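You operate a simulated robot arm through the tools that you are given. There is no shell and no other tool.

Carry out the task below with a simulated robot arm. There is one attempt and no reset: what you move stays moved.

Task
Scrub the basin with the soapy sponge, run water in to rinse it and tip it up to empty.
Fine: put the sponge back; turn the tap off before you tip the basin.

It is judged by the outcome, as a careful person would: the job done as asked, and still so three seconds after it is handed in. It fails if anything else is knocked over, pushed out of place, dropped, spilled or broken.

Robot
A 7-joint arm with a two-finger parallel gripper, fixed in place. Base frame: the origin is at the foot of the arm, x ahead of it, y to its left, z up. Units: mm, degrees, N and s.
With the tool pointing down near the work surface it reaches from about 400 to 900 mm from the base axis. Its first joint turns from -115.0 to 115.0 degrees. Payload 3.91 kg.
The TCP is the grasp point between the finger pads, 30 mm short of the fingertips. In the tool frame z runs along the fingers and y along their closing line. Largest opening 110 mm; finger width 20, thickness 10; the body of the gripper, 48 by 112 mm, starts 55 mm behind the TCP.
Orientation is that of the tool frame in the base frame, as [roll, pitch, yaw] about the fixed x, y, z axes, in that order (R = Rz(yaw) Ry(pitch) Rx(roll)). With the fingers straight down and closing along the base's y, the tool's x points along the base's -x, its y along +y and its z along -z.

Tools
- The arm moves only by the tool nudge_tool. Its arguments are lists of equal length, an entry for each row: "linear": the shift along the tool's x, y, z in mm, a list of three; "dr": the turn, a rotation vector about the tool's x, y, z in degrees, a list of three. In form: {"linear": [[x, y, z], ...], "dr": [[wx, wy, wz], ...]}. A call has 1 to 20 rows; each row is the pose to reach, as a shift and turn from the pose commanded when the call began, along the tool's axes at that moment. "jaw" is the finger opening in mm, from 0 to 110, set as the call begins (left out, the last holds). Rows are played at 5 a second. More than 50 mm and 8.6 degrees between two rows, or a gripper value outside its range, and nothing of the call is played. Where a pose cannot be reached the arm comes as near as it can. A force on the tool above 40 N (or 10 N above the force at the start of the call, whichever is more), or a blocked arm, ends the call early, and 0.2 s more pass. Each finger travels about 153 mm/s and halts on what it meets, pressing with about 45 N; the grip force reading is that of the motor and also rises with nothing between the fingers. The clock runs only during rows and for 0.2 s after the last one: add rows that repeat a pose to give the fingers time. It gives the time, the measured TCP pose, the force on the tool (base axes), the opening and the grip force at its end, in the units of the frame above (readings bear some noise), with the torque about the TCP (base axes, N m) and any sound that the robot's microphone picked up.
- Cameras (640 x 400 px; columns grow to the right, rows downward): "scene" is fixed at [48.5, -651.1, 1498.4]; the picture's right is [0.70, -0.71, 0.00], its down [-0.26, -0.25, -0.93] and it looks along [0.67, 0.65, -0.36] (base axes); focal length 298 px, centre (320, 200). "wrist" rides on the gripper at [72, 17, -103] in the tool frame; the picture's right is [-0.23, 0.97, 0.00], its down [-0.76, -0.18, -0.62] and it looks along [-0.61, -0.14, 0.78] (tool axes); focal length 222 px, centre (320, 200). There is no depth. A picture from a camera that has moved, and an enlarged one, comes with that camera's place and axes in the base frame and with its lens.
- snapshot(camera): a new picture of that camera. No time passes.
- lift_body(by): slides the trunk up (or, below 0, down) by that many mm; the arm rides with it, the base frame stays. It gives what a move gives, with no picture.
- inspect(camera, box): a new picture of the part [left, top, right, bottom] of that camera's present view, enlarged. No time passes.
- finish_job(): hands the job in; it is judged then, once.

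Places have to be worked out from the pictures, the camera data and where the tool is seen. Open the gripper and draw the arm clear of the work before you hand the job in, unless the task says otherwise.

The tools are called after "Request:" as a command line: name --argument value ..., lists and objects as JSON in quotes. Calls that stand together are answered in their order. nudge_tool: Moves the arm, as the interface text tells. Its arguments: {"type":"object","properties":{"linear":{"type":"array","items":{"type":"array","items":{"type":"number"}}},"dr":{"type":"array","items":{"type":"array","items":{"type":"number"}}},"jaw":{"type":"number"}},"required":["linear","dr"]} The other tools are called the same way: lift_body (by) slides the trunk up or down; snapshot (camera) takes a picture; inspect (camera, box) takes an enlarged picture of a part of a camera's view; finish_job () hands the job in.

At the start:

```text
t: 0.0
ee_pos: [554.3, -36.3, 1468.1]
tool_rot: [180.0, -0.1, 180.0]
ft_force: [0.6, 0.0, -0.6]
wrist_torque: [-0.01, -0.04, 0.02]
grip_width: 110.0
grip_force: 0.1
trunk travel left (down, up): [-850.0, 140.0]
```

scene: 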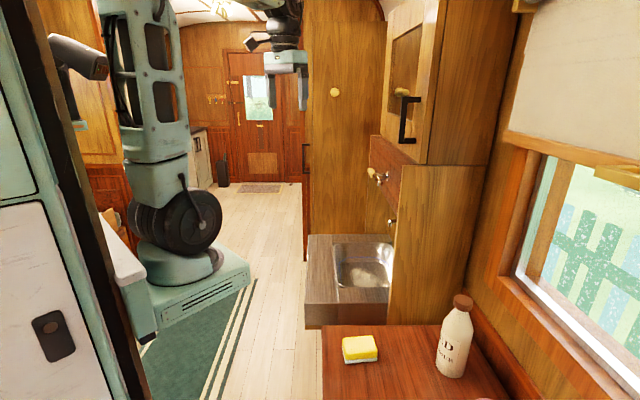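
wrist: 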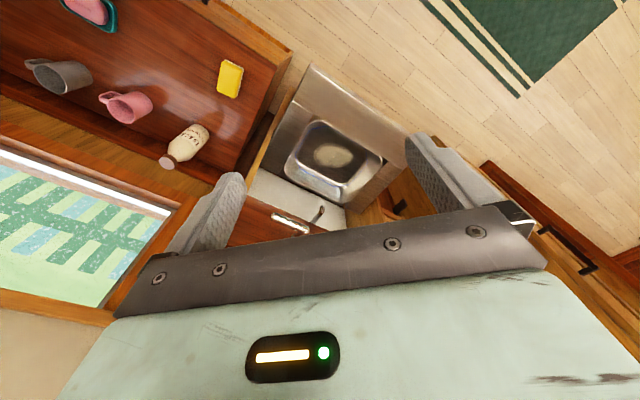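

I'll start by looking closely at the basin, sponge and tap in both camera views before I move anything.

Request:
inspect --camera "scene" --box '[290, 140, 490, 265]'

Request:
inspect --camera "scene" --box '[290, 220, 510, 400]'

Request:
inspect --camera "wrist" --box '[180, 40, 440, 240]'

Request:
inspect --camera "wrist" --box '[0, 0, 320, 200]'

```text
3.20 times, centred on (390, 202) of scene
camera zoom: at [48.5, -651.1, 1498.4], right [0.7, -0.71, 0.0], down [-0.26, -0.25, -0.93], along [0.67, 0.65, -0.36], focal length 955 px, centre (96, 192)
```

zoom: 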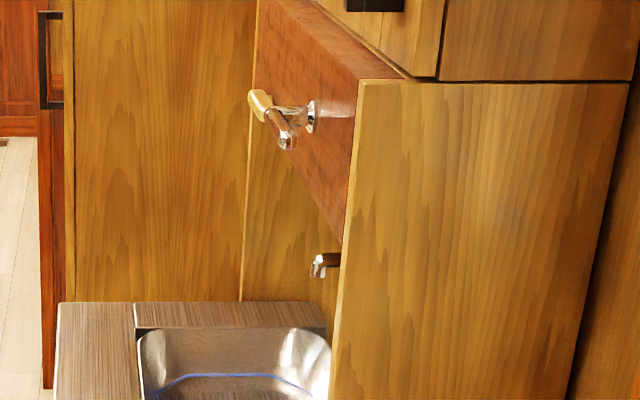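

```text
2.22 times, centred on (400, 310) of scene
camera zoom: at [48.5, -651.1, 1498.4], right [0.7, -0.71, 0.0], down [-0.26, -0.25, -0.93], along [0.67, 0.65, -0.36], focal length 663 px, centre (142, -44)
```

zoom: 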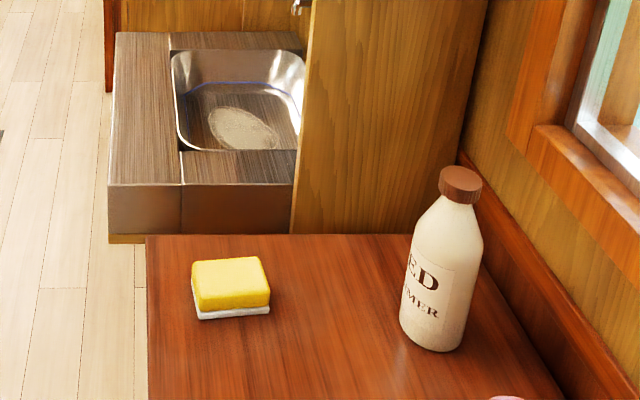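

```text
2.00 times, centred on (310, 140) of wrist
camera zoom: at [480.9, -20.7, 1572.6], right [0.23, 0.97, 0.0], down [0.76, -0.18, 0.62], along [0.61, -0.14, -0.78], focal length 444 px, centre (340, 320)
```

zoom: 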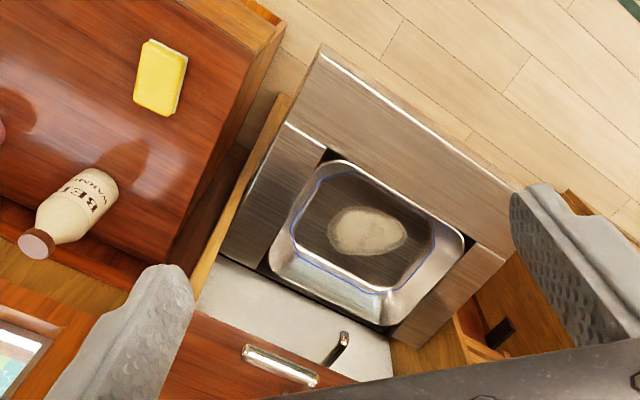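

```text
2.00 times, centred on (160, 100) of wrist
camera zoom: at [480.9, -20.7, 1572.6], right [0.23, 0.97, 0.0], down [0.76, -0.18, 0.62], along [0.61, -0.14, -0.78], focal length 444 px, centre (640, 400)
```

zoom: 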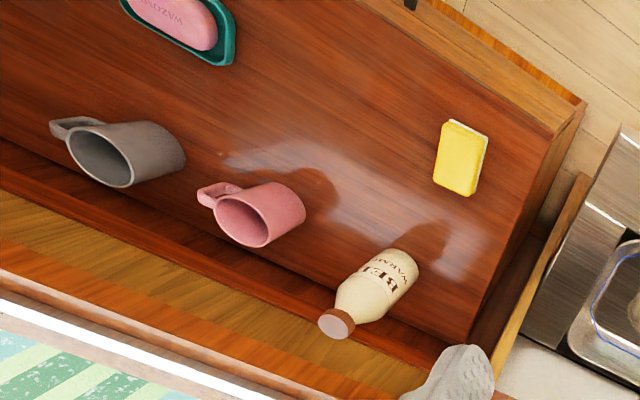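

The room appears turned about 45° from the base axes. By rough triangulation, the sponge is near (549,-306,844) and the basin floor near (912,-63,753), with the spout tip near (958,-127,1011). I'll zoom in on the tap lever, the basin rim and the sponge.

Request:
inspect --camera "wrist" --box '[255, 180, 345, 236]'

Request:
inspect --camera "wrist" --box '[265, 90, 425, 190]'

Request:
inspect --camera "scene" --box '[350, 155, 414, 195]'

Request:
inspect --camera "scene" --box '[300, 225, 412, 295]'

Request:
inspect --camera "scene" --box '[325, 320, 405, 370]'

```text
7.11 times, centred on (300, 208) of wrist
camera zoom: at [480.9, -20.7, 1572.6], right [0.23, 0.97, 0.0], down [0.76, -0.18, 0.62], along [0.61, -0.14, -0.78], focal length 1580 px, centre (462, 143)
```

zoom: 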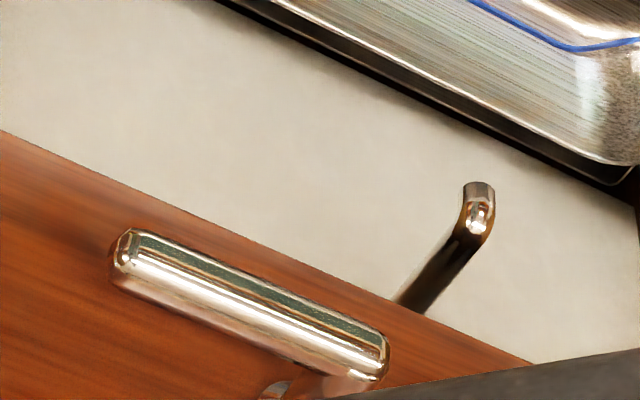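

```text
4.00 times, centred on (345, 140) of wrist
camera zoom: at [480.9, -20.7, 1572.6], right [0.23, 0.97, 0.0], down [0.76, -0.18, 0.62], along [0.61, -0.14, -0.78], focal length 888 px, centre (220, 440)
```

zoom: 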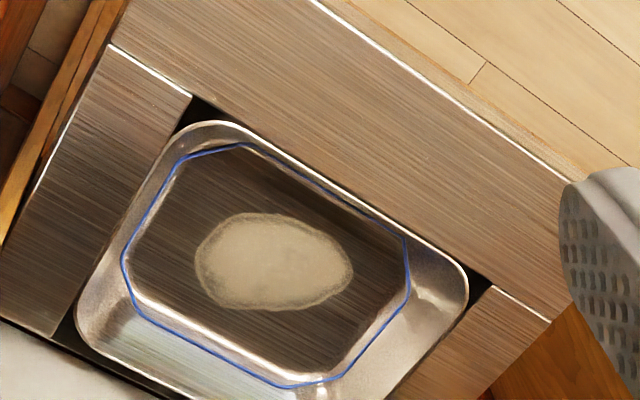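

```text
10.00 times, centred on (382, 175) of scene
camera zoom: at [48.5, -651.1, 1498.4], right [0.7, -0.71, 0.0], down [-0.26, -0.25, -0.93], along [0.67, 0.65, -0.36], focal length 2984 px, centre (-300, 450)
```

zoom: 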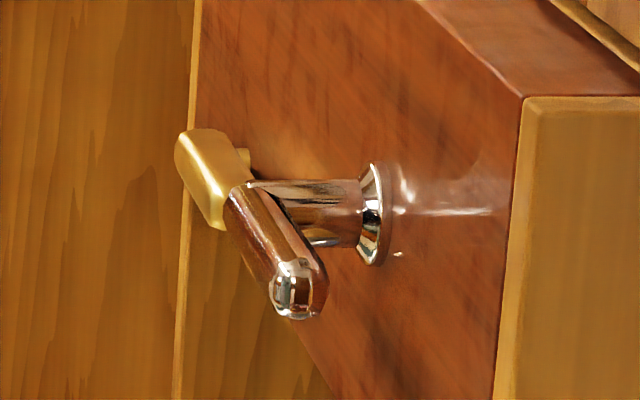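

```text
5.71 times, centred on (356, 260) of scene
camera zoom: at [48.5, -651.1, 1498.4], right [0.7, -0.71, 0.0], down [-0.26, -0.25, -0.93], along [0.67, 0.65, -0.36], focal length 1705 px, centre (114, -143)
```

zoom: 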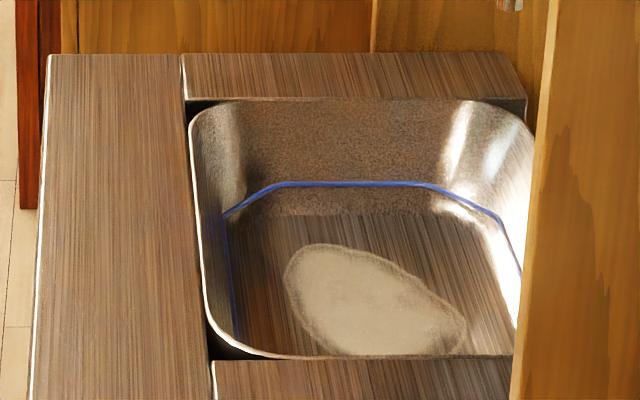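

```text
8.00 times, centred on (365, 345) of scene
camera zoom: at [48.5, -651.1, 1498.4], right [0.7, -0.71, 0.0], down [-0.26, -0.25, -0.93], along [0.67, 0.65, -0.36], focal length 2387 px, centre (-40, -960)
```

zoom: 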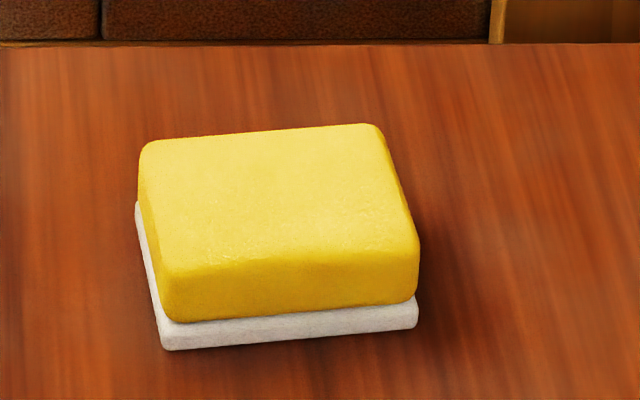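

The lever is horizontal, with its hub around f≈500 in room coordinates and its near end at about (772,-192,1224). The blue line inside the bowl looks like the fill mark. I'll move above the sponge, turned to match its short side, and look straight down at it.

Request:
nudge_tool --linear '[[0.6, -30, 28], [1.1, -60, 56], [1.7, -90, 84], [2.2, -120, 112], [2.8, -150, 140], [3.3, -180, 168], [3.9, -210, 196], [4.4, -240, 224], [5, -270, 252]]' --dr '[[0, 0, 4.4], [0, 0, 8.8], [0, 0, 13.2], [0, 0, 17.6], [0, 0, 22], [0, 0, 26.4], [0, 0, 30.8], [0, 0, 35.2], [0, 0, 39.5]]'

Request:
snapshot --camera "wrist"

Request:
snapshot --camera "scene"

```text
t: 2.0
ee_pos: [547.9, -307.5, 1215.2]
tool_rot: [-180.0, 0.0, 140.5]
ft_force: [-0.3, 0.5, 0.6]
wrist_torque: [-0.01, -0.03, -0.03]
grip_width: 110.1
grip_force: 0.0
trunk travel left (down, up): [-850.0, 140.0]
```

```text
taken
camera wrist: at [502.8, -249.5, 1320.4], right [0.79, 0.61, 0.0], down [0.47, -0.62, 0.62], along [0.38, -0.5, -0.78], focal length 222 px, centre (320, 200)
```

wrist: 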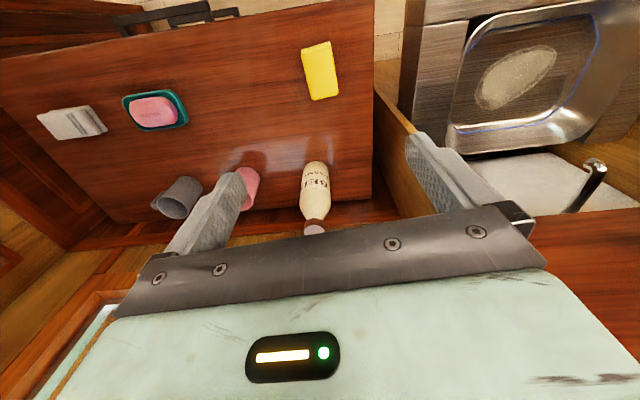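

```text
taken
```

scene: 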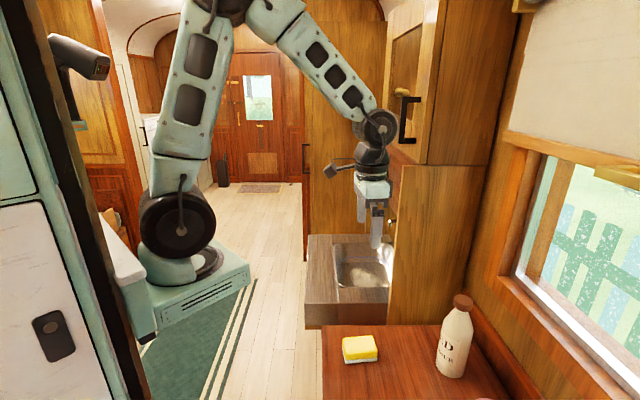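

The gripper is now above the sponge, and the sponge shows in the wrist camera at about (320,70). I'll zoom in to measure where it sits and which way it's turned.

Request:
inspect --camera "wrist" --box '[280, 30, 360, 110]'

Request:
inspect --camera "wrist" --box '[400, 0, 640, 150]'

```text
5.00 times, centred on (320, 70) of wrist
camera zoom: at [502.8, -249.5, 1320.4], right [0.79, 0.61, 0.0], down [0.47, -0.62, 0.62], along [0.38, -0.5, -0.78], focal length 1111 px, centre (320, 850)
```

zoom: 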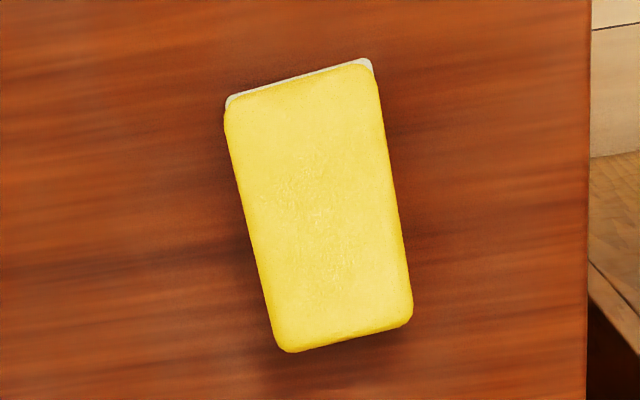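

```text
2.67 times, centred on (520, 75) of wrist
camera zoom: at [502.8, -249.5, 1320.4], right [0.79, 0.61, 0.0], down [0.47, -0.62, 0.62], along [0.38, -0.5, -0.78], focal length 592 px, centre (-213, 533)
```

zoom: 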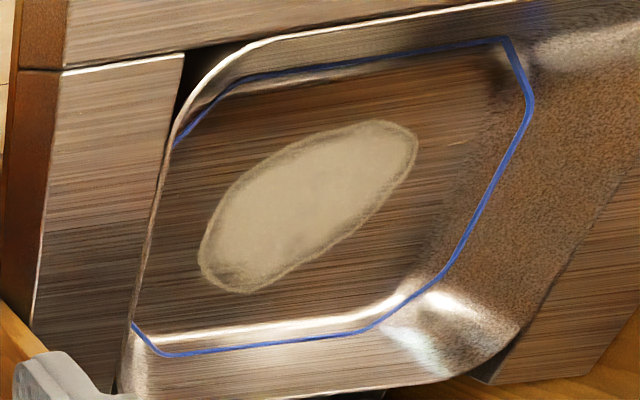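

The sponge's top centre works out at about (549,-308,860). Its long side lies along about -40°, and the table is near z≈825. Before I grasp it, I'll look at the space around the robot's base and trunk, because I may need to lower the trunk.

Request:
inspect --camera "scene" --box '[0, 150, 320, 400]'

Request:
inspect --camera "scene" --box '[160, 0, 440, 200]'

```text
1.60 times, centred on (160, 275) of scene
camera zoom: at [48.5, -651.1, 1498.4], right [0.7, -0.71, 0.0], down [-0.26, -0.25, -0.93], along [0.67, 0.65, -0.36], focal length 477 px, centre (576, 80)
```

zoom: 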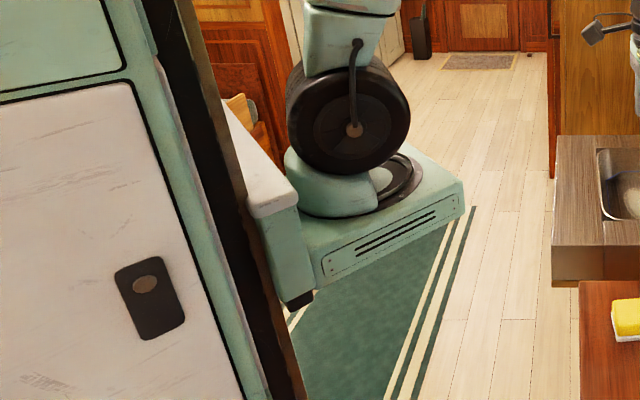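

```text
2.00 times, centred on (300, 100) of scene
camera zoom: at [48.5, -651.1, 1498.4], right [0.7, -0.71, 0.0], down [-0.26, -0.25, -0.93], along [0.67, 0.65, -0.36], focal length 597 px, centre (360, 400)
```

zoom: 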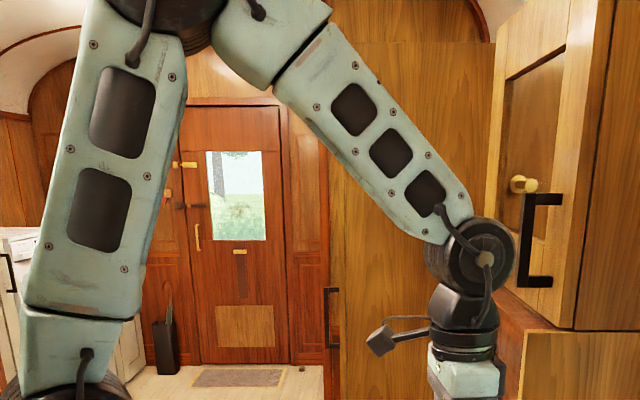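

The area under the carriage is clear. I'll come down above the sponge with the fingers leaning outward 25° about the closing axis, because the same lean will help me reach the basin and stay clear of the spout.

Request:
nudge_tool --linear '[[1, -0.3, 43], [2, -0.5, 86], [3, -0.8, 129], [4, -1, 172], [5, -1.3, 215], [6, -1.6, 258], [6, -1.6, 258]]' --dr '[[0, -4.2, 0], [0, -8.4, 0], [0, -12.6, 0], [0, -16.8, 0], [0, -21, 0], [0, -25, 0], [0, -25, 0]]'

Request:
snapshot --camera "wrist"

Request:
inspect --camera "scene" --box '[300, 240, 460, 380]'

```text
t: 3.6
ee_pos: [545.4, -305.7, 957.7]
tool_rot: [-179.9, 25.1, 140.5]
ft_force: [-0.1, 0.4, -0.3]
wrist_torque: [0.0, -0.04, -0.02]
grip_width: 109.8
grip_force: 0.1
trunk travel left (down, up): [-850.0, 140.0]
```

```text
taken
camera wrist: at [470.0, -223.5, 1021.7], right [0.78, 0.62, 0.1], down [0.22, -0.41, 0.89], along [0.59, -0.67, -0.45], focal length 222 px, centre (320, 200)
```

wrist: 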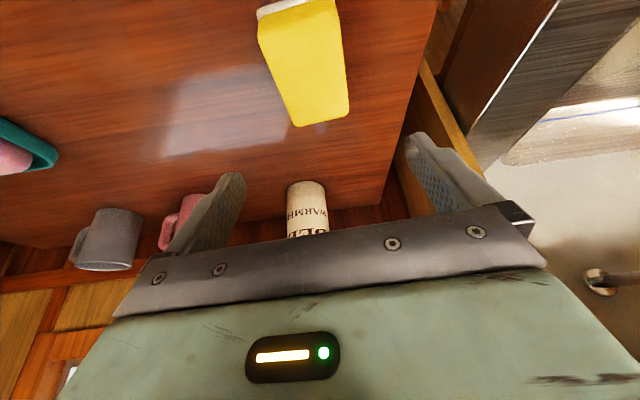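

```text
2.86 times, centred on (380, 310) of scene
camera zoom: at [48.5, -651.1, 1498.4], right [0.7, -0.71, 0.0], down [-0.26, -0.25, -0.93], along [0.67, 0.65, -0.36], focal length 852 px, centre (149, -114)
```

zoom: 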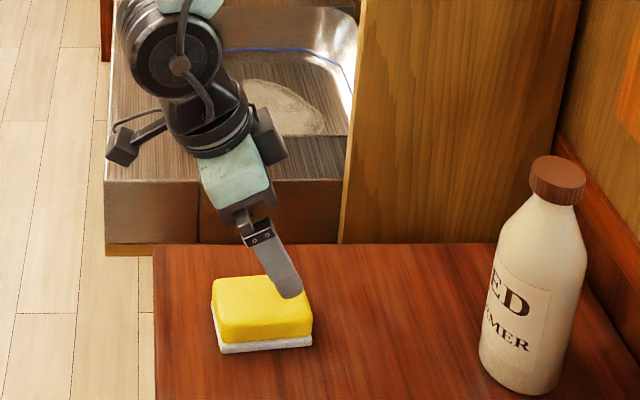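

The sponge sits centred between the open fingers, which line up with its 50° short side. I'll lower straight down to TCP z≈867, which leaves the fingertips about 10 mm above the sponge's bottom.

Request:
nudge_tool --linear '[[14.1, 0.3, 26.8], [28.2, 0.6, 53.5], [42.3, 0.9, 80.3], [42.3, 0.9, 80.3]]' --dr '[[0, 0, 0], [0, 0, 0], [0, 0, 0], [0, 0, 0]]'

Request:
inspect --camera "scene" --box '[320, 290, 420, 380]'

Request:
snapshot --camera "wrist"

```text
t: 4.6
ee_pos: [542.3, -300.9, 867.3]
tool_rot: [180.0, 25.0, 140.5]
ft_force: [-0.2, -0.3, -0.2]
wrist_torque: [-0.02, -0.01, 0.03]
grip_width: 109.7
grip_force: 0.1
trunk travel left (down, up): [-850.0, 140.0]
```

```text
4.44 times, centred on (370, 335) of scene
camera zoom: at [48.5, -651.1, 1498.4], right [0.7, -0.71, 0.0], down [-0.26, -0.25, -0.93], along [0.67, 0.65, -0.36], focal length 1326 px, centre (98, -400)
```

zoom: 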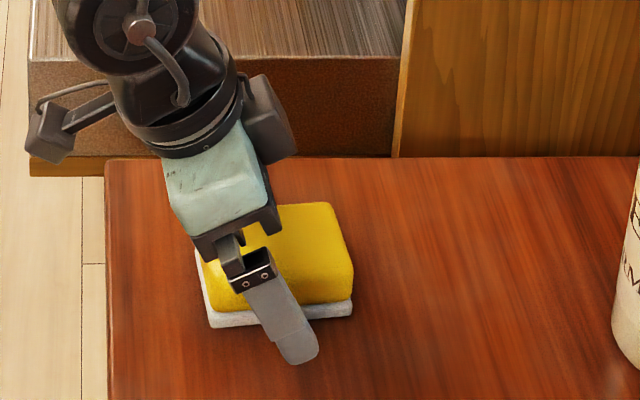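

```text
taken
camera wrist: at [467.7, -219.1, 931.6], right [0.78, 0.62, 0.1], down [0.22, -0.41, 0.89], along [0.59, -0.67, -0.45], focal length 222 px, centre (320, 200)
```

wrist: 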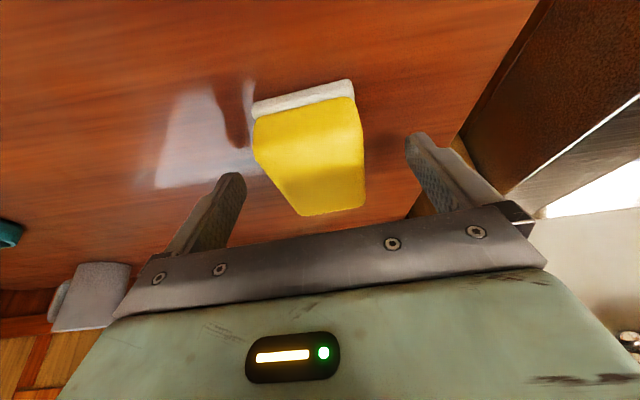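

The sponge is between the fingers at the right height. I'll close gently on it and check the width reading.

Request:
nudge_tool --linear '[[0, 0, 0], [0, 0, 0], [0, 0, 0], [0, 0, 0], [0, 0, 0]]' --dr '[[0, 0, 0], [0, 0, 0], [0, 0, 0], [0, 0, 0], [0, 0, 0]]' --jaw 35

Request:
snapshot --camera "wrist"

Request:
inspect --camera "scene" --box '[320, 290, 420, 380]'

```text
t: 5.8
ee_pos: [542.0, -300.3, 867.7]
tool_rot: [-180.0, 25.0, 140.5]
ft_force: [0.2, -0.7, -1.0]
wrist_torque: [0.0, -0.02, 0.0]
grip_width: 53.8
grip_force: 44.9
trunk travel left (down, up): [-850.0, 140.0]
```

```text
taken
camera wrist: at [467.8, -219.2, 931.9], right [0.78, 0.62, 0.1], down [0.22, -0.41, 0.89], along [0.59, -0.67, -0.45], focal length 222 px, centre (320, 200)
```

wrist: 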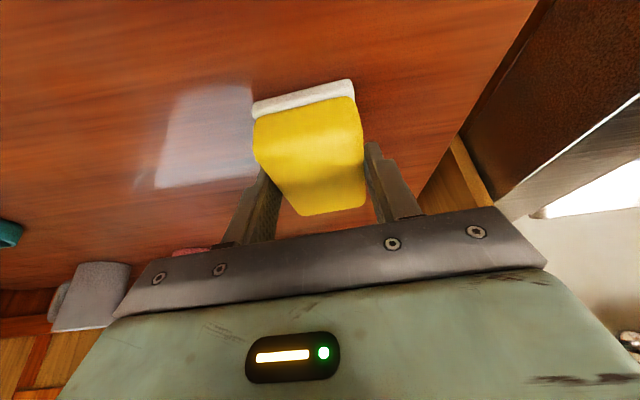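

```text
4.44 times, centred on (370, 335) of scene
camera zoom: at [48.5, -651.1, 1498.4], right [0.7, -0.71, 0.0], down [-0.26, -0.25, -0.93], along [0.67, 0.65, -0.36], focal length 1326 px, centre (98, -400)
```

zoom: 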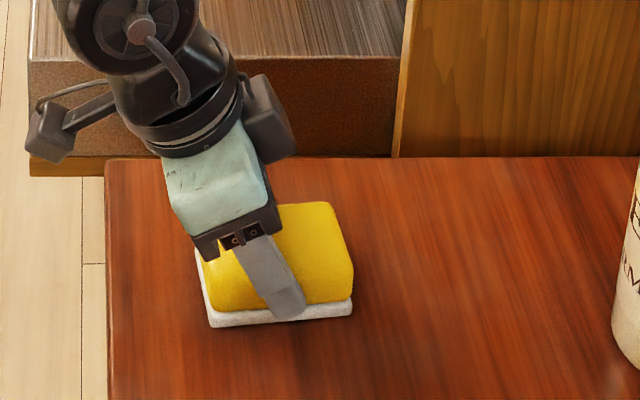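

The fingers stopped at 53.8 mm with 45 N, so I have the sponge. I'll lift 60 mm and check whether the white layer comes up with it.

Request:
nudge_tool --linear '[[-8.5, 0, -18.1], [-16.9, 0, -36.2], [-25.4, 0, -54.4], [-25.4, 0, -54.4]]' --dr '[[0, 0, 0], [0, 0, 0], [0, 0, 0], [0, 0, 0]]'

Request:
inspect --camera "scene" --box '[320, 270, 420, 380]'

Request:
snapshot --camera "wrist"

```text
t: 6.8
ee_pos: [541.3, -301.1, 928.5]
tool_rot: [179.9, 25.0, 140.5]
ft_force: [0.4, -0.4, 0.3]
wrist_torque: [-0.03, -0.02, -0.01]
grip_width: 53.6
grip_force: 44.5
trunk travel left (down, up): [-850.0, 140.0]
```

```text
3.64 times, centred on (370, 325) of scene
camera zoom: at [48.5, -651.1, 1498.4], right [0.7, -0.71, 0.0], down [-0.26, -0.25, -0.93], along [0.67, 0.65, -0.36], focal length 1085 px, centre (138, -254)
```

zoom: 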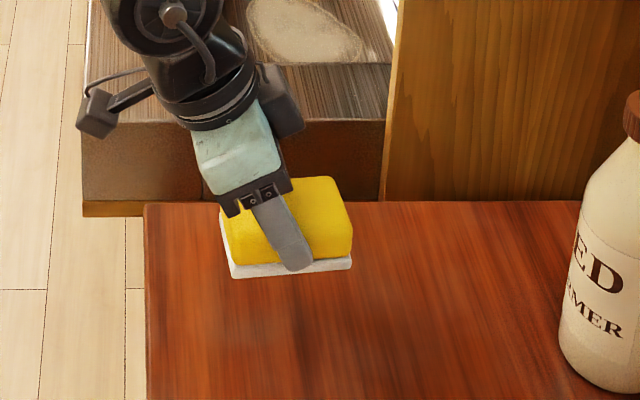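

```text
taken
camera wrist: at [466.4, -219.5, 991.5], right [0.78, 0.62, 0.1], down [0.22, -0.41, 0.89], along [0.59, -0.67, -0.45], focal length 222 px, centre (320, 200)
```

wrist: 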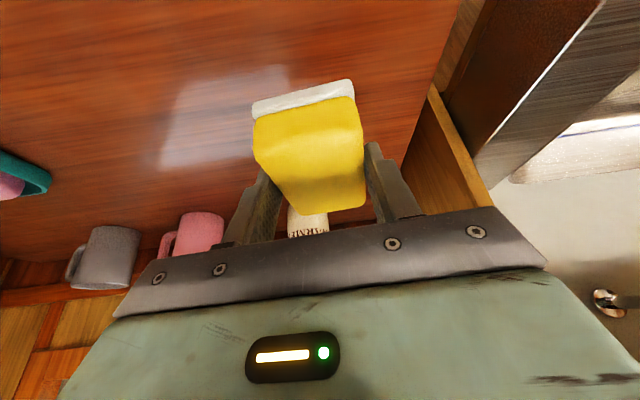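

The whole sponge came up level, white scouring layer included. Its bottom is about 42 mm below the TCP. The basin floor triangulates to z≈754.5, so I'll carry the sponge over the counter to above the basin, keeping to the -r side away from the lever and panel.

Request:
nudge_tool --linear '[[-7.6, 44.6, -3.5], [-15.2, 89.2, -7.1], [-22.7, 133.8, -10.6], [-30.3, 178.4, -14.2], [-37.9, 223, -17.7], [-54.2, 261.2, -10.1], [-70.5, 299.5, -2.4], [-86.8, 337.7, 5.2], [-103.1, 376, 12.9], [-119.4, 414.2, 20.5], [-119.4, 414.2, 20.5]]' --dr '[[0, 0, 0], [0, 0, 0], [0, 0, 0], [0, 0, 0], [0, 0, 0], [0, 0, 0], [0, 0, 0], [0, 0, 0], [0, 0, 0], [0, 0, 0], [0, 0, 0]]'

Request:
snapshot --camera "wrist"

Request:
snapshot --camera "scene"

```text
t: 9.2
ee_pos: [895.0, -55.4, 960.1]
tool_rot: [180.0, 25.0, 140.4]
ft_force: [-0.2, -0.4, -0.6]
wrist_torque: [0.0, 0.0, -0.01]
grip_width: 53.5
grip_force: 45.4
trunk travel left (down, up): [-850.0, 140.0]
```

```text
taken
camera wrist: at [820.6, 26.0, 1024.3], right [0.78, 0.62, 0.1], down [0.22, -0.41, 0.89], along [0.59, -0.67, -0.45], focal length 222 px, centre (320, 200)
```

wrist: 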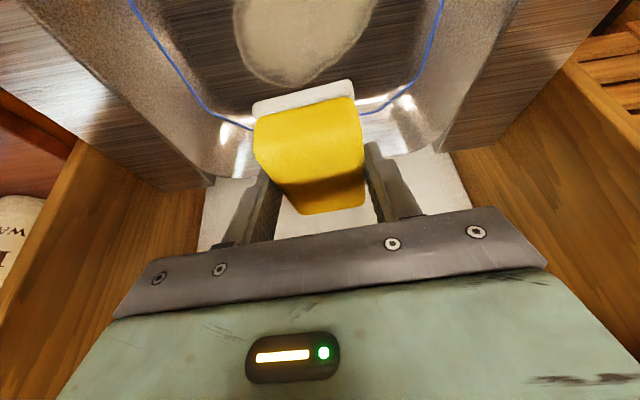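

```text
taken
```

scene: 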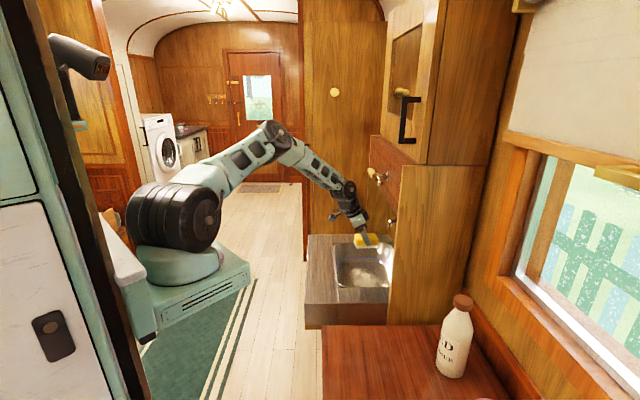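

The arm reached the pose over the basin exactly. I'll turn the tool +45° about the vertical so the wrist camera stays over the bowl opening rather than the counter strip, then lower partway over the centre of the patch at (908,-66).

Request:
nudge_tool --linear '[[5.4, -1, 15.8], [10.9, -2.1, 31.7], [16.3, -3.1, 47.5], [21.8, -4.2, 63.4], [27.2, -5.2, 79.2], [32.7, -6.3, 95.1], [32.7, -6.3, 95.1]]' --dr '[[-3.2, 0, -6.8], [-6.3, 0, -13.6], [-9.5, 0, -20.4], [-12.7, 0, -27.2], [-15.8, 0, -34], [-19, 0, -40.8], [-19, 0, -40.8]]'

Request:
snapshot --camera "wrist"

Request:
inspect --camera "scene" --box '[290, 160, 420, 300]'

```text
t: 10.8
ee_pos: [898.6, -65.5, 858.8]
tool_rot: [-180.0, 25.1, -174.4]
ft_force: [-0.1, -0.2, 0.7]
wrist_torque: [0.02, 0.0, 0.0]
grip_width: 54.0
grip_force: 44.7
trunk travel left (down, up): [-850.0, 140.0]
```

```text
taken
camera wrist: at [787.4, -61.4, 923.4], right [0.11, 0.99, 0.1], down [0.44, -0.13, 0.89], along [0.89, -0.05, -0.45], focal length 222 px, centre (320, 200)
```

wrist: 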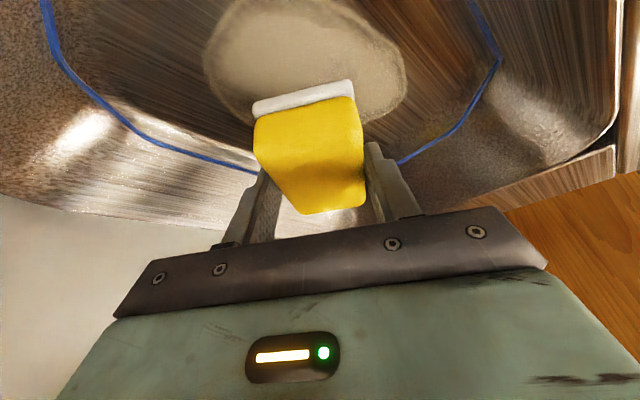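

```text
2.86 times, centred on (355, 230) of scene
camera zoom: at [48.5, -651.1, 1498.4], right [0.7, -0.71, 0.0], down [-0.26, -0.25, -0.93], along [0.67, 0.65, -0.36], focal length 852 px, centre (220, 114)
```

zoom: 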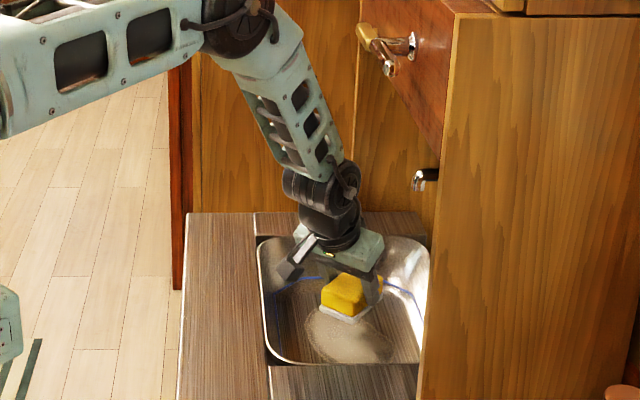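

The sponge is right over the patch and the wrist is clear of the spout and rim. I'll lower it slowly to find where it touches the basin floor, expected at TCP z≈797.

Request:
nudge_tool --linear '[[7.6, 0, 16.3], [15.2, 0, 32.6], [21.1, 0, 45.3], [22.8, 0, 48.9], [23.7, 0, 50.7], [24.5, 0, 52.5], [25.4, 0, 54.4], [26.2, 0, 56.2]]' --dr '[[0, 0, 0], [0, 0, 0], [0, 0, 0], [0, 0, 0], [0, 0, 0], [0, 0, 0], [0, 0, 0], [0, 0, 0]]'

Request:
snapshot --camera "wrist"

Request:
inspect --camera "scene" --box '[320, 200, 420, 300]'

```text
t: 12.6
ee_pos: [902.8, -66.1, 801.6]
tool_rot: [-180.0, 25.5, -174.5]
ft_force: [-2.9, -0.6, 16.8]
wrist_torque: [-0.08, 0.72, -0.01]
grip_width: 53.8
grip_force: 44.5
trunk travel left (down, up): [-850.0, 140.0]
stopped in row 8: the force on the tool passed its limit at 41 N (the readings are from after the stop); the commanded pose is now the measured one
```

```text
taken
camera wrist: at [790.1, -60.7, 866.2], right [0.11, 0.99, 0.1], down [0.43, -0.14, 0.89], along [0.89, -0.06, -0.44], focal length 222 px, centre (320, 200)
```

wrist: 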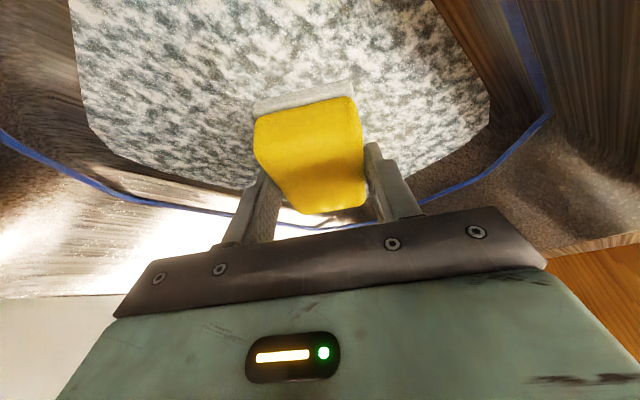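

```text
4.00 times, centred on (370, 250) of scene
camera zoom: at [48.5, -651.1, 1498.4], right [0.7, -0.71, 0.0], down [-0.26, -0.25, -0.93], along [0.67, 0.65, -0.36], focal length 1193 px, centre (120, 0)
```

zoom: 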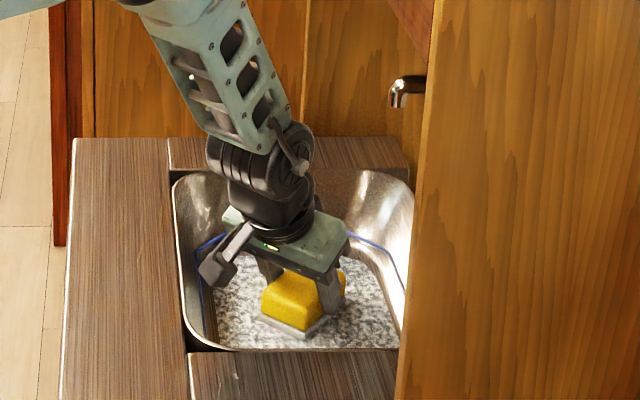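

The sponge touches the floor at TCP z≈802, and the basin bottom has turned foamy, so the scrubbing is working. I'll ease off 1 mm to reduce the force and then scrub in strokes along the patch.

Request:
nudge_tool --linear '[[-0.5, 0, -1.1], [-0.5, 0, -1.1]]' --dr '[[0, 0, 0], [0, 0, 0]]'

```text
t: 13.2
ee_pos: [901.9, -66.0, 803.5]
tool_rot: [-179.9, 25.4, -174.5]
ft_force: [5.3, 0.1, 11.7]
wrist_torque: [0.0, 0.03, -0.01]
grip_width: 54.1
grip_force: 45.1
trunk travel left (down, up): [-850.0, 140.0]
```

Contact force is now about 12 N, which is good for scrubbing. I'll sweep back and forth over the whole patch in three lanes.

Request:
nudge_tool --linear '[[-7.0, 18.4, 3.3], [-14.1, 36.8, 6.7], [-17.6, 46, 8.4], [-8.8, 23, 4.2], [0, 0, 0], [8.8, -23, -4.2], [17.6, -46, -8.4], [2.6, -53, -1.3], [-6.2, -30, 2.9], [-15, -7, 7.1], [-23.8, 16, 11.3], [-30.8, 34.4, 14.6], [-12.3, 32.2, 5.8], [1.9, 33.5, -0.9], [12.5, 5.9, -5.9], [23.1, -21.7, -10.9], [0, 0, 0]]' --dr '[[0, 0, 0], [0, 0, 0], [0, 0, 0], [0, 0, 0], [0, 0, 0], [0, 0, 0], [0, 0, 0], [0, 0, 0], [0, 0, 0], [0, 0, 0], [0, 0, 0], [0, 0, 0], [0, 0, 0], [0, 0, 0], [0, 0, 0], [0, 0, 0], [0, 0, 0]]'

Request:
snapshot --camera "wrist"

Request:
inspect --camera "scene" --box '[320, 200, 420, 300]'

```text
t: 16.8
ee_pos: [899.8, -69.2, 803.0]
tool_rot: [-179.9, 25.4, -174.6]
ft_force: [-9.6, -8.1, 29.5]
wrist_torque: [-0.13, 0.03, -0.01]
grip_width: 53.7
grip_force: 45.1
trunk travel left (down, up): [-850.0, 140.0]
```

```text
taken
camera wrist: at [788.7, -64.3, 866.3], right [0.11, 0.99, 0.1], down [0.44, -0.14, 0.89], along [0.89, -0.06, -0.45], focal length 222 px, centre (320, 200)
```

wrist: 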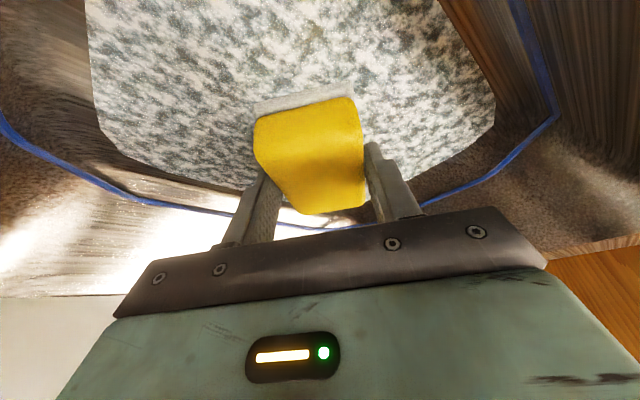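

```text
4.00 times, centred on (370, 250) of scene
camera zoom: at [48.5, -651.1, 1498.4], right [0.7, -0.71, 0.0], down [-0.26, -0.25, -0.93], along [0.67, 0.65, -0.36], focal length 1193 px, centre (120, 0)
```

zoom: 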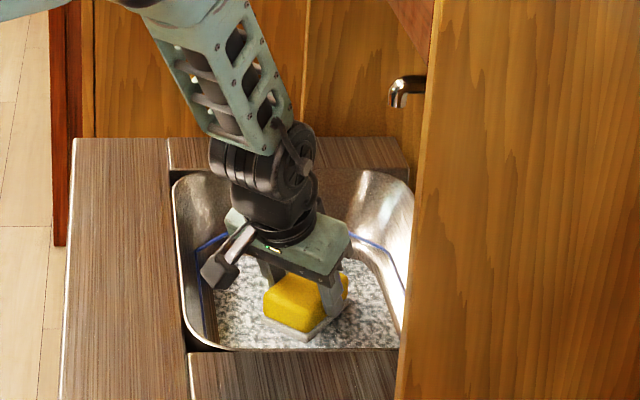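

Foam covers the whole floor and the force has crept up to 30 N. I'll ease up about 1 mm and make one more wider pass to be thorough.

Request:
nudge_tool --linear '[[-0.4, 0, -0.8], [-8.0, 18.4, 2.3], [-15.1, 36.8, 5.7], [-19.6, 50, 8.0], [-9.2, 23, 3.4], [-0.4, 0, -0.8], [8.4, -23, -5.0], [18.9, -50.6, -10.1], [-0.8, -58.8, 0.4], [-9.9, -32.0, 5.0], [-18.7, -9, 9.2], [-27.5, 14, 13.4], [-32.8, 27.8, 15.9], [-12.7, 32.2, 5.0], [4, 37.5, -3.0], [12.1, 5.9, -6.7], [25.6, -29.8, -13.1], [-0.4, 0, -0.8]]' --dr '[[0, 0, 0], [0, 0, 0], [0, 0, 0], [0, 0, 0], [0, 0, 0], [0, 0, 0], [0, 0, 0], [0, 0, 0], [0, 0, 0], [0, 0, 0], [0, 0, 0], [0, 0, 0], [0, 0, 0], [0, 0, 0], [0, 0, 0], [0, 0, 0], [0, 0, 0], [0, 0, 0]]'

Request:
snapshot --camera "wrist"

```text
t: 20.6
ee_pos: [898.4, -66.4, 803.4]
tool_rot: [180.0, 25.2, -174.5]
ft_force: [-5.3, -1.3, 15.4]
wrist_torque: [0.06, -0.15, 0.17]
grip_width: 53.6
grip_force: 45.0
trunk travel left (down, up): [-850.0, 140.0]
```

```text
taken
camera wrist: at [788.1, -60.5, 866.6], right [0.11, 0.99, 0.1], down [0.44, -0.14, 0.89], along [0.89, -0.06, -0.45], focal length 222 px, centre (320, 200)
```

wrist: 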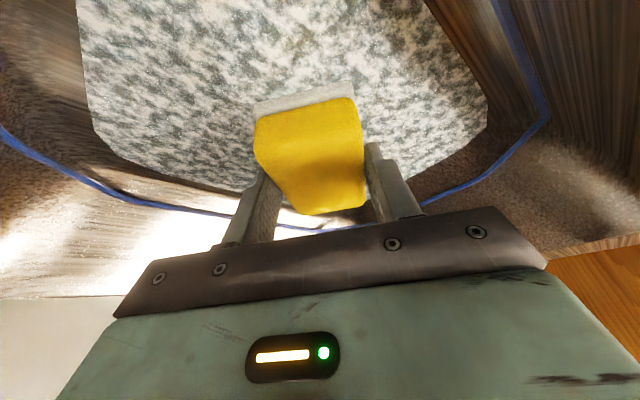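

I've made two full passes. I'll lift the sponge out to about z 960 and check whether any of the patch is left.

Request:
nudge_tool --linear '[[-16.6, 0, -35.5], [-33.2, 0, -71.1], [-49.7, 0, -106.6], [-66.3, 0, -142.2], [-66.3, 0, -142.2]]' --dr '[[0, 0, 0], [0, 0, 0], [0, 0, 0], [0, 0, 0], [0, 0, 0]]'

Request:
snapshot --camera "wrist"

Request:
inspect --camera "scene" --box '[300, 225, 412, 295]'

```text
t: 21.8
ee_pos: [899.5, -66.1, 960.7]
tool_rot: [180.0, 25.2, -174.6]
ft_force: [-0.1, -0.2, 0.3]
wrist_torque: [0.01, 0.0, 0.01]
grip_width: 53.6
grip_force: 44.7
trunk travel left (down, up): [-850.0, 140.0]
```

```text
taken
camera wrist: at [788.7, -61.4, 1024.0], right [0.11, 0.99, 0.1], down [0.44, -0.14, 0.89], along [0.89, -0.06, -0.45], focal length 222 px, centre (320, 200)
```

wrist: 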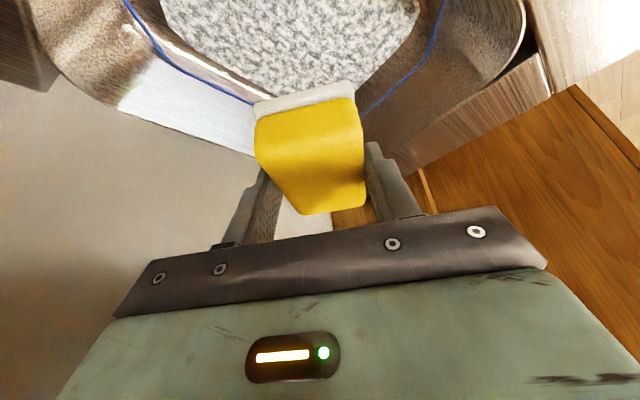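

```text
5.71 times, centred on (356, 260) of scene
camera zoom: at [48.5, -651.1, 1498.4], right [0.7, -0.71, 0.0], down [-0.26, -0.25, -0.93], along [0.67, 0.65, -0.36], focal length 1705 px, centre (114, -143)
```

zoom: 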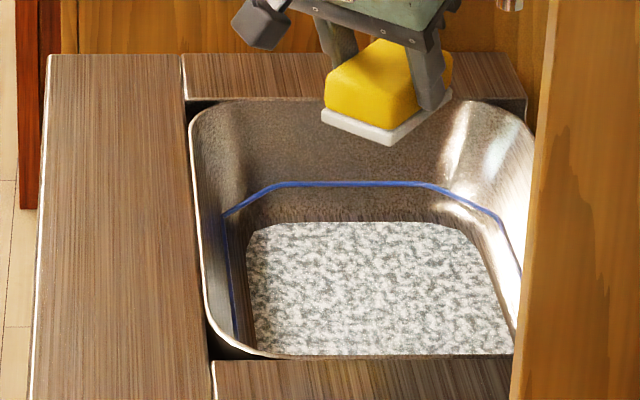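

The stain is gone and only suds remain. I'll carry the sponge back along the same safe path to above its original place, turning it back to its original heading.

Request:
nudge_tool --linear '[[36.6, -12.2, -17.2], [73.2, -24.4, -34.4], [109.7, -36.7, -51.7], [146.3, -48.9, -68.9], [182.9, -61.1, -86.1], [217.5, -88.9, -95.1], [252.1, -116.6, -104.2], [286.7, -144.4, -113.2], [321.3, -172.1, -122.3], [355.9, -199.9, -131.3], [355.9, -199.9, -131.3]]' --dr '[[3.2, 0, 6.8], [6.4, 0, 13.5], [9.6, 0, 20.3], [12.7, 0, 27.1], [15.9, 0, 33.8], [19.1, 0, 40.6], [19.1, 0, 40.6], [19.1, 0, 40.6], [19.1, 0, 40.6], [19.1, 0, 40.6], [19.1, 0, 40.6]]'

Request:
snapshot --camera "wrist"

Request:
inspect --camera "scene" --box '[320, 270, 420, 380]'

```text
t: 24.2
ee_pos: [541.3, -303.8, 924.7]
tool_rot: [180.0, 25.2, 140.6]
ft_force: [1.2, -0.2, -0.5]
wrist_torque: [-0.02, 0.02, 0.02]
grip_width: 53.9
grip_force: 45.0
trunk travel left (down, up): [-850.0, 140.0]
```

```text
taken
camera wrist: at [467.1, -221.6, 988.3], right [0.78, 0.62, 0.1], down [0.21, -0.41, 0.89], along [0.59, -0.67, -0.45], focal length 222 px, centre (320, 200)
```

wrist: 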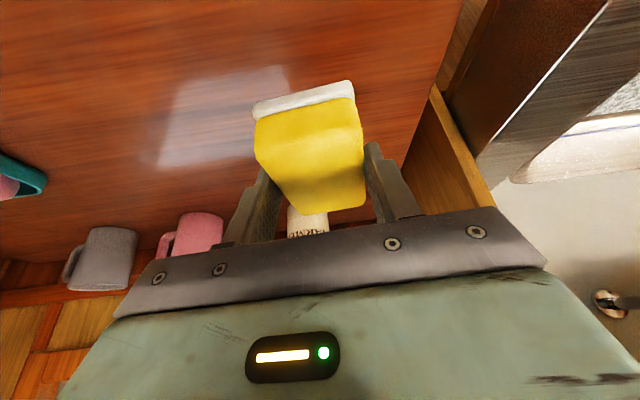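

```text
3.64 times, centred on (370, 325) of scene
camera zoom: at [48.5, -651.1, 1498.4], right [0.7, -0.71, 0.0], down [-0.26, -0.25, -0.93], along [0.67, 0.65, -0.36], focal length 1085 px, centre (138, -254)
```

zoom: 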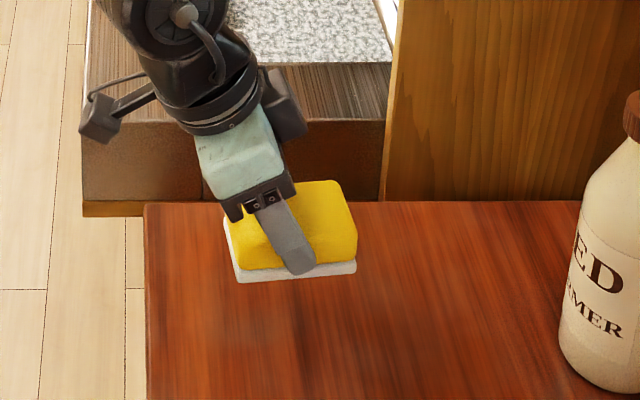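

The sponge is hanging just as it was when I lifted it, so it hasn't slipped. I'll lower it onto its original spot slowly.

Request:
nudge_tool --linear '[[13.4, 1.6, 26.9], [21.4, 2.6, 43], [23.7, 2.8, 47.4], [24.6, 2.9, 49.2], [25.1, 3, 50.1]]' --dr '[[0, 0, 0], [0, 0, 0], [0, 0, 0], [0, 0, 0], [0, 0, 0]]'

Request:
inspect --camera "scene" --box '[320, 290, 420, 380]'

```text
t: 25.4
ee_pos: [544.4, -299.2, 871.2]
tool_rot: [-179.9, 25.2, 140.5]
ft_force: [0.3, 0.0, 0.3]
wrist_torque: [0.02, 0.04, -0.01]
grip_width: 53.7
grip_force: 45.1
trunk travel left (down, up): [-850.0, 140.0]
```

```text
4.44 times, centred on (370, 335) of scene
camera zoom: at [48.5, -651.1, 1498.4], right [0.7, -0.71, 0.0], down [-0.26, -0.25, -0.93], along [0.67, 0.65, -0.36], focal length 1326 px, centre (98, -400)
```

zoom: 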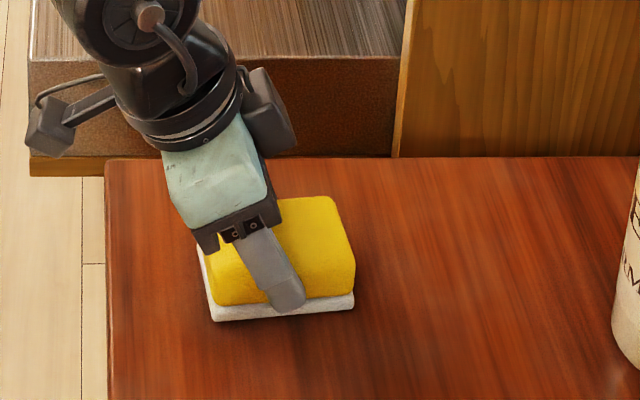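

No contact yet: it reads z 871 and looks about 3 mm high in the picture. I'll ease down a little more with a 2 mm sideways correction.

Request:
nudge_tool --linear '[[0.6, -1.2, 0.8], [1.2, -2.3, 1.5], [1.9, -2.3, 2.4], [2.3, -2.3, 3.3]]' --dr '[[0, 0, 0], [0, 0, 0], [0, 0, 0], [0, 0, 0]]'

Request:
inspect --camera "scene" --box '[320, 290, 420, 380]'

```text
t: 26.4
ee_pos: [541.5, -301.4, 868.2]
tool_rot: [-180.0, 25.3, 140.6]
ft_force: [-2.4, 1.9, 17.4]
wrist_torque: [0.0, 0.1, 0.02]
grip_width: 53.8
grip_force: 44.8
trunk travel left (down, up): [-850.0, 140.0]
```

```text
4.44 times, centred on (370, 335) of scene
camera zoom: at [48.5, -651.1, 1498.4], right [0.7, -0.71, 0.0], down [-0.26, -0.25, -0.93], along [0.67, 0.65, -0.36], focal length 1326 px, centre (98, -400)
```

zoom: 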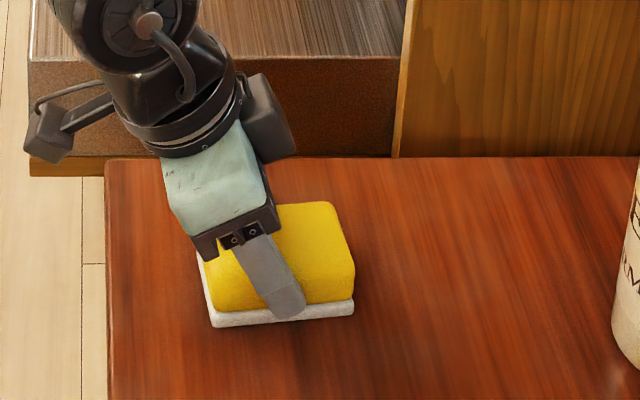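

The sponge is down on its original spot, reading 17 N, with its edges matching the first picture to within a pixel or two. I'll open the fingers and rise straight up.

Request:
nudge_tool --linear '[[-0.4, 0, -0.9], [-0.4, 0, -0.9], [-0.4, 0, -0.9], [-0.4, 0, -0.9]]' --dr '[[0, 0, 0], [0, 0, 0], [0, 0, 0], [0, 0, 0]]' --jaw 110

Request:
nudge_tool --linear '[[-17, 0, -36.2], [-34, 0, -72.4], [-51, 0, -108.6], [-63.9, 0, -135.7]]' --dr '[[0, 0, 0], [0, 0, 0], [0, 0, 0], [0, 0, 0]]'

Request:
inspect --camera "scene" --box '[325, 320, 405, 370]'

Request:
snapshot --camera "scene"

```text
t: 27.4
ee_pos: [541.4, -300.9, 867.2]
tool_rot: [180.0, 25.2, 140.6]
ft_force: [-0.6, -0.6, 0.4]
wrist_torque: [0.04, 0.0, 0.04]
grip_width: 109.8
grip_force: 0.0
trunk travel left (down, up): [-850.0, 140.0]
```

```text
t: 28.4
ee_pos: [543.0, -299.5, 1017.5]
tool_rot: [179.9, 25.2, 140.5]
ft_force: [0.7, 0.0, -0.2]
wrist_torque: [-0.02, -0.02, -0.01]
grip_width: 110.1
grip_force: 0.0
trunk travel left (down, up): [-850.0, 140.0]
```

```text
8.00 times, centred on (365, 345) of scene
camera zoom: at [48.5, -651.1, 1498.4], right [0.7, -0.71, 0.0], down [-0.26, -0.25, -0.93], along [0.67, 0.65, -0.36], focal length 2387 px, centre (-40, -960)
```

zoom: 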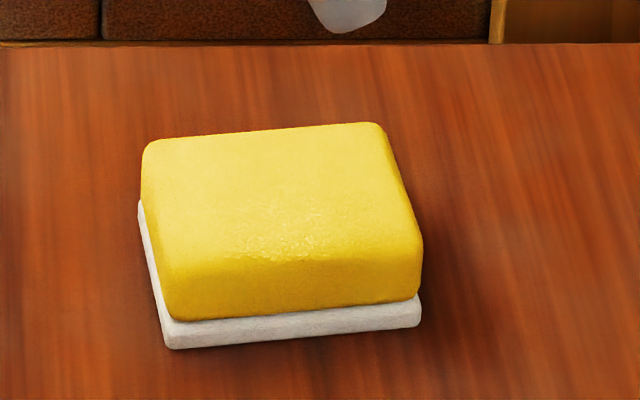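

```text
taken
```

scene: 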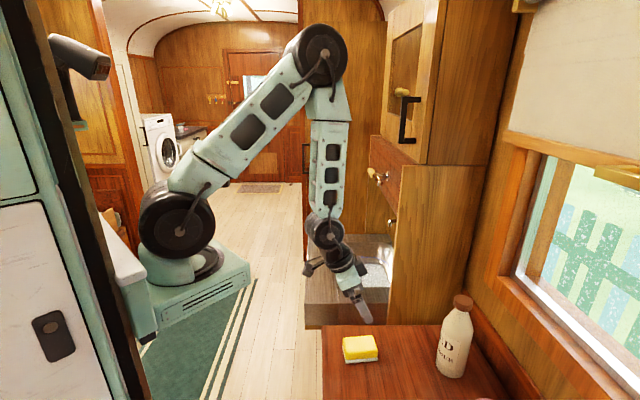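

The sponge is back in its original place. Next is the tap: I'll raise the arm clear and tilt it so the wrist camera faces the lever on the wall, to see how it's built before touching it.

Request:
nudge_tool --linear '[[-2.6, 33.4, -27.4], [-5.1, 66.7, -54.8], [-7.7, 100.1, -82.2], [-10.2, 133.5, -109.6], [-12.8, 166.9, -137], [-15.4, 200.2, -164.5], [-17.9, 233.6, -191.9], [-20.5, 267, -219.3], [-23, 300.3, -246.7], [-25.6, 333.7, -274.1], [-25.6, 333.7, -274.1]]' --dr '[[0.3, -1, 0.5], [0.5, -2, 1.1], [0.8, -3, 1.6], [1, -4, 2.2], [1.3, -5, 2.7], [1.5, -6, 3.3], [1.8, -7, 3.8], [2, -8, 4.3], [2.3, -9, 4.9], [2.6, -10, 5.4], [2.6, -10, 5.4]]'

Request:
snapshot --camera "wrist"

Request:
snapshot --camera "scene"

```text
t: 30.8
ee_pos: [684.6, 6.1, 1277.8]
tool_rot: [179.2, 35.1, 132.8]
ft_force: [0.5, 0.5, 0.2]
wrist_torque: [0.02, 0.01, -0.01]
grip_width: 109.9
grip_force: 0.2
trunk travel left (down, up): [-850.0, 140.0]
```

```text
taken
camera wrist: at [615.0, 103.2, 1321.4], right [0.84, 0.53, 0.14], down [0.04, -0.32, 0.95], along [0.55, -0.79, -0.29], focal length 222 px, centre (320, 200)
```

wrist: 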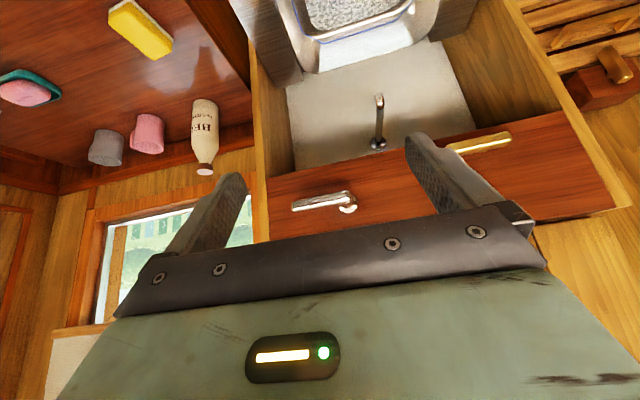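

```text
taken
```

scene: 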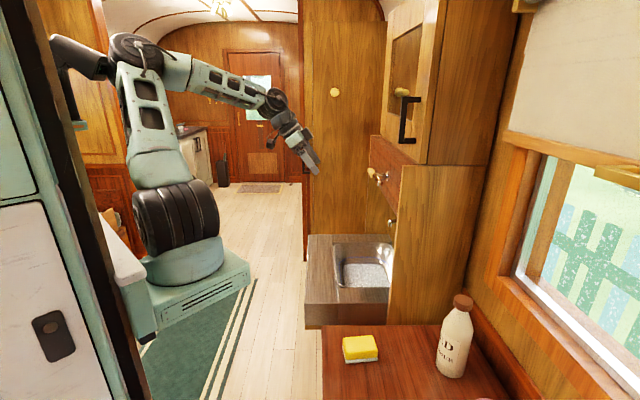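

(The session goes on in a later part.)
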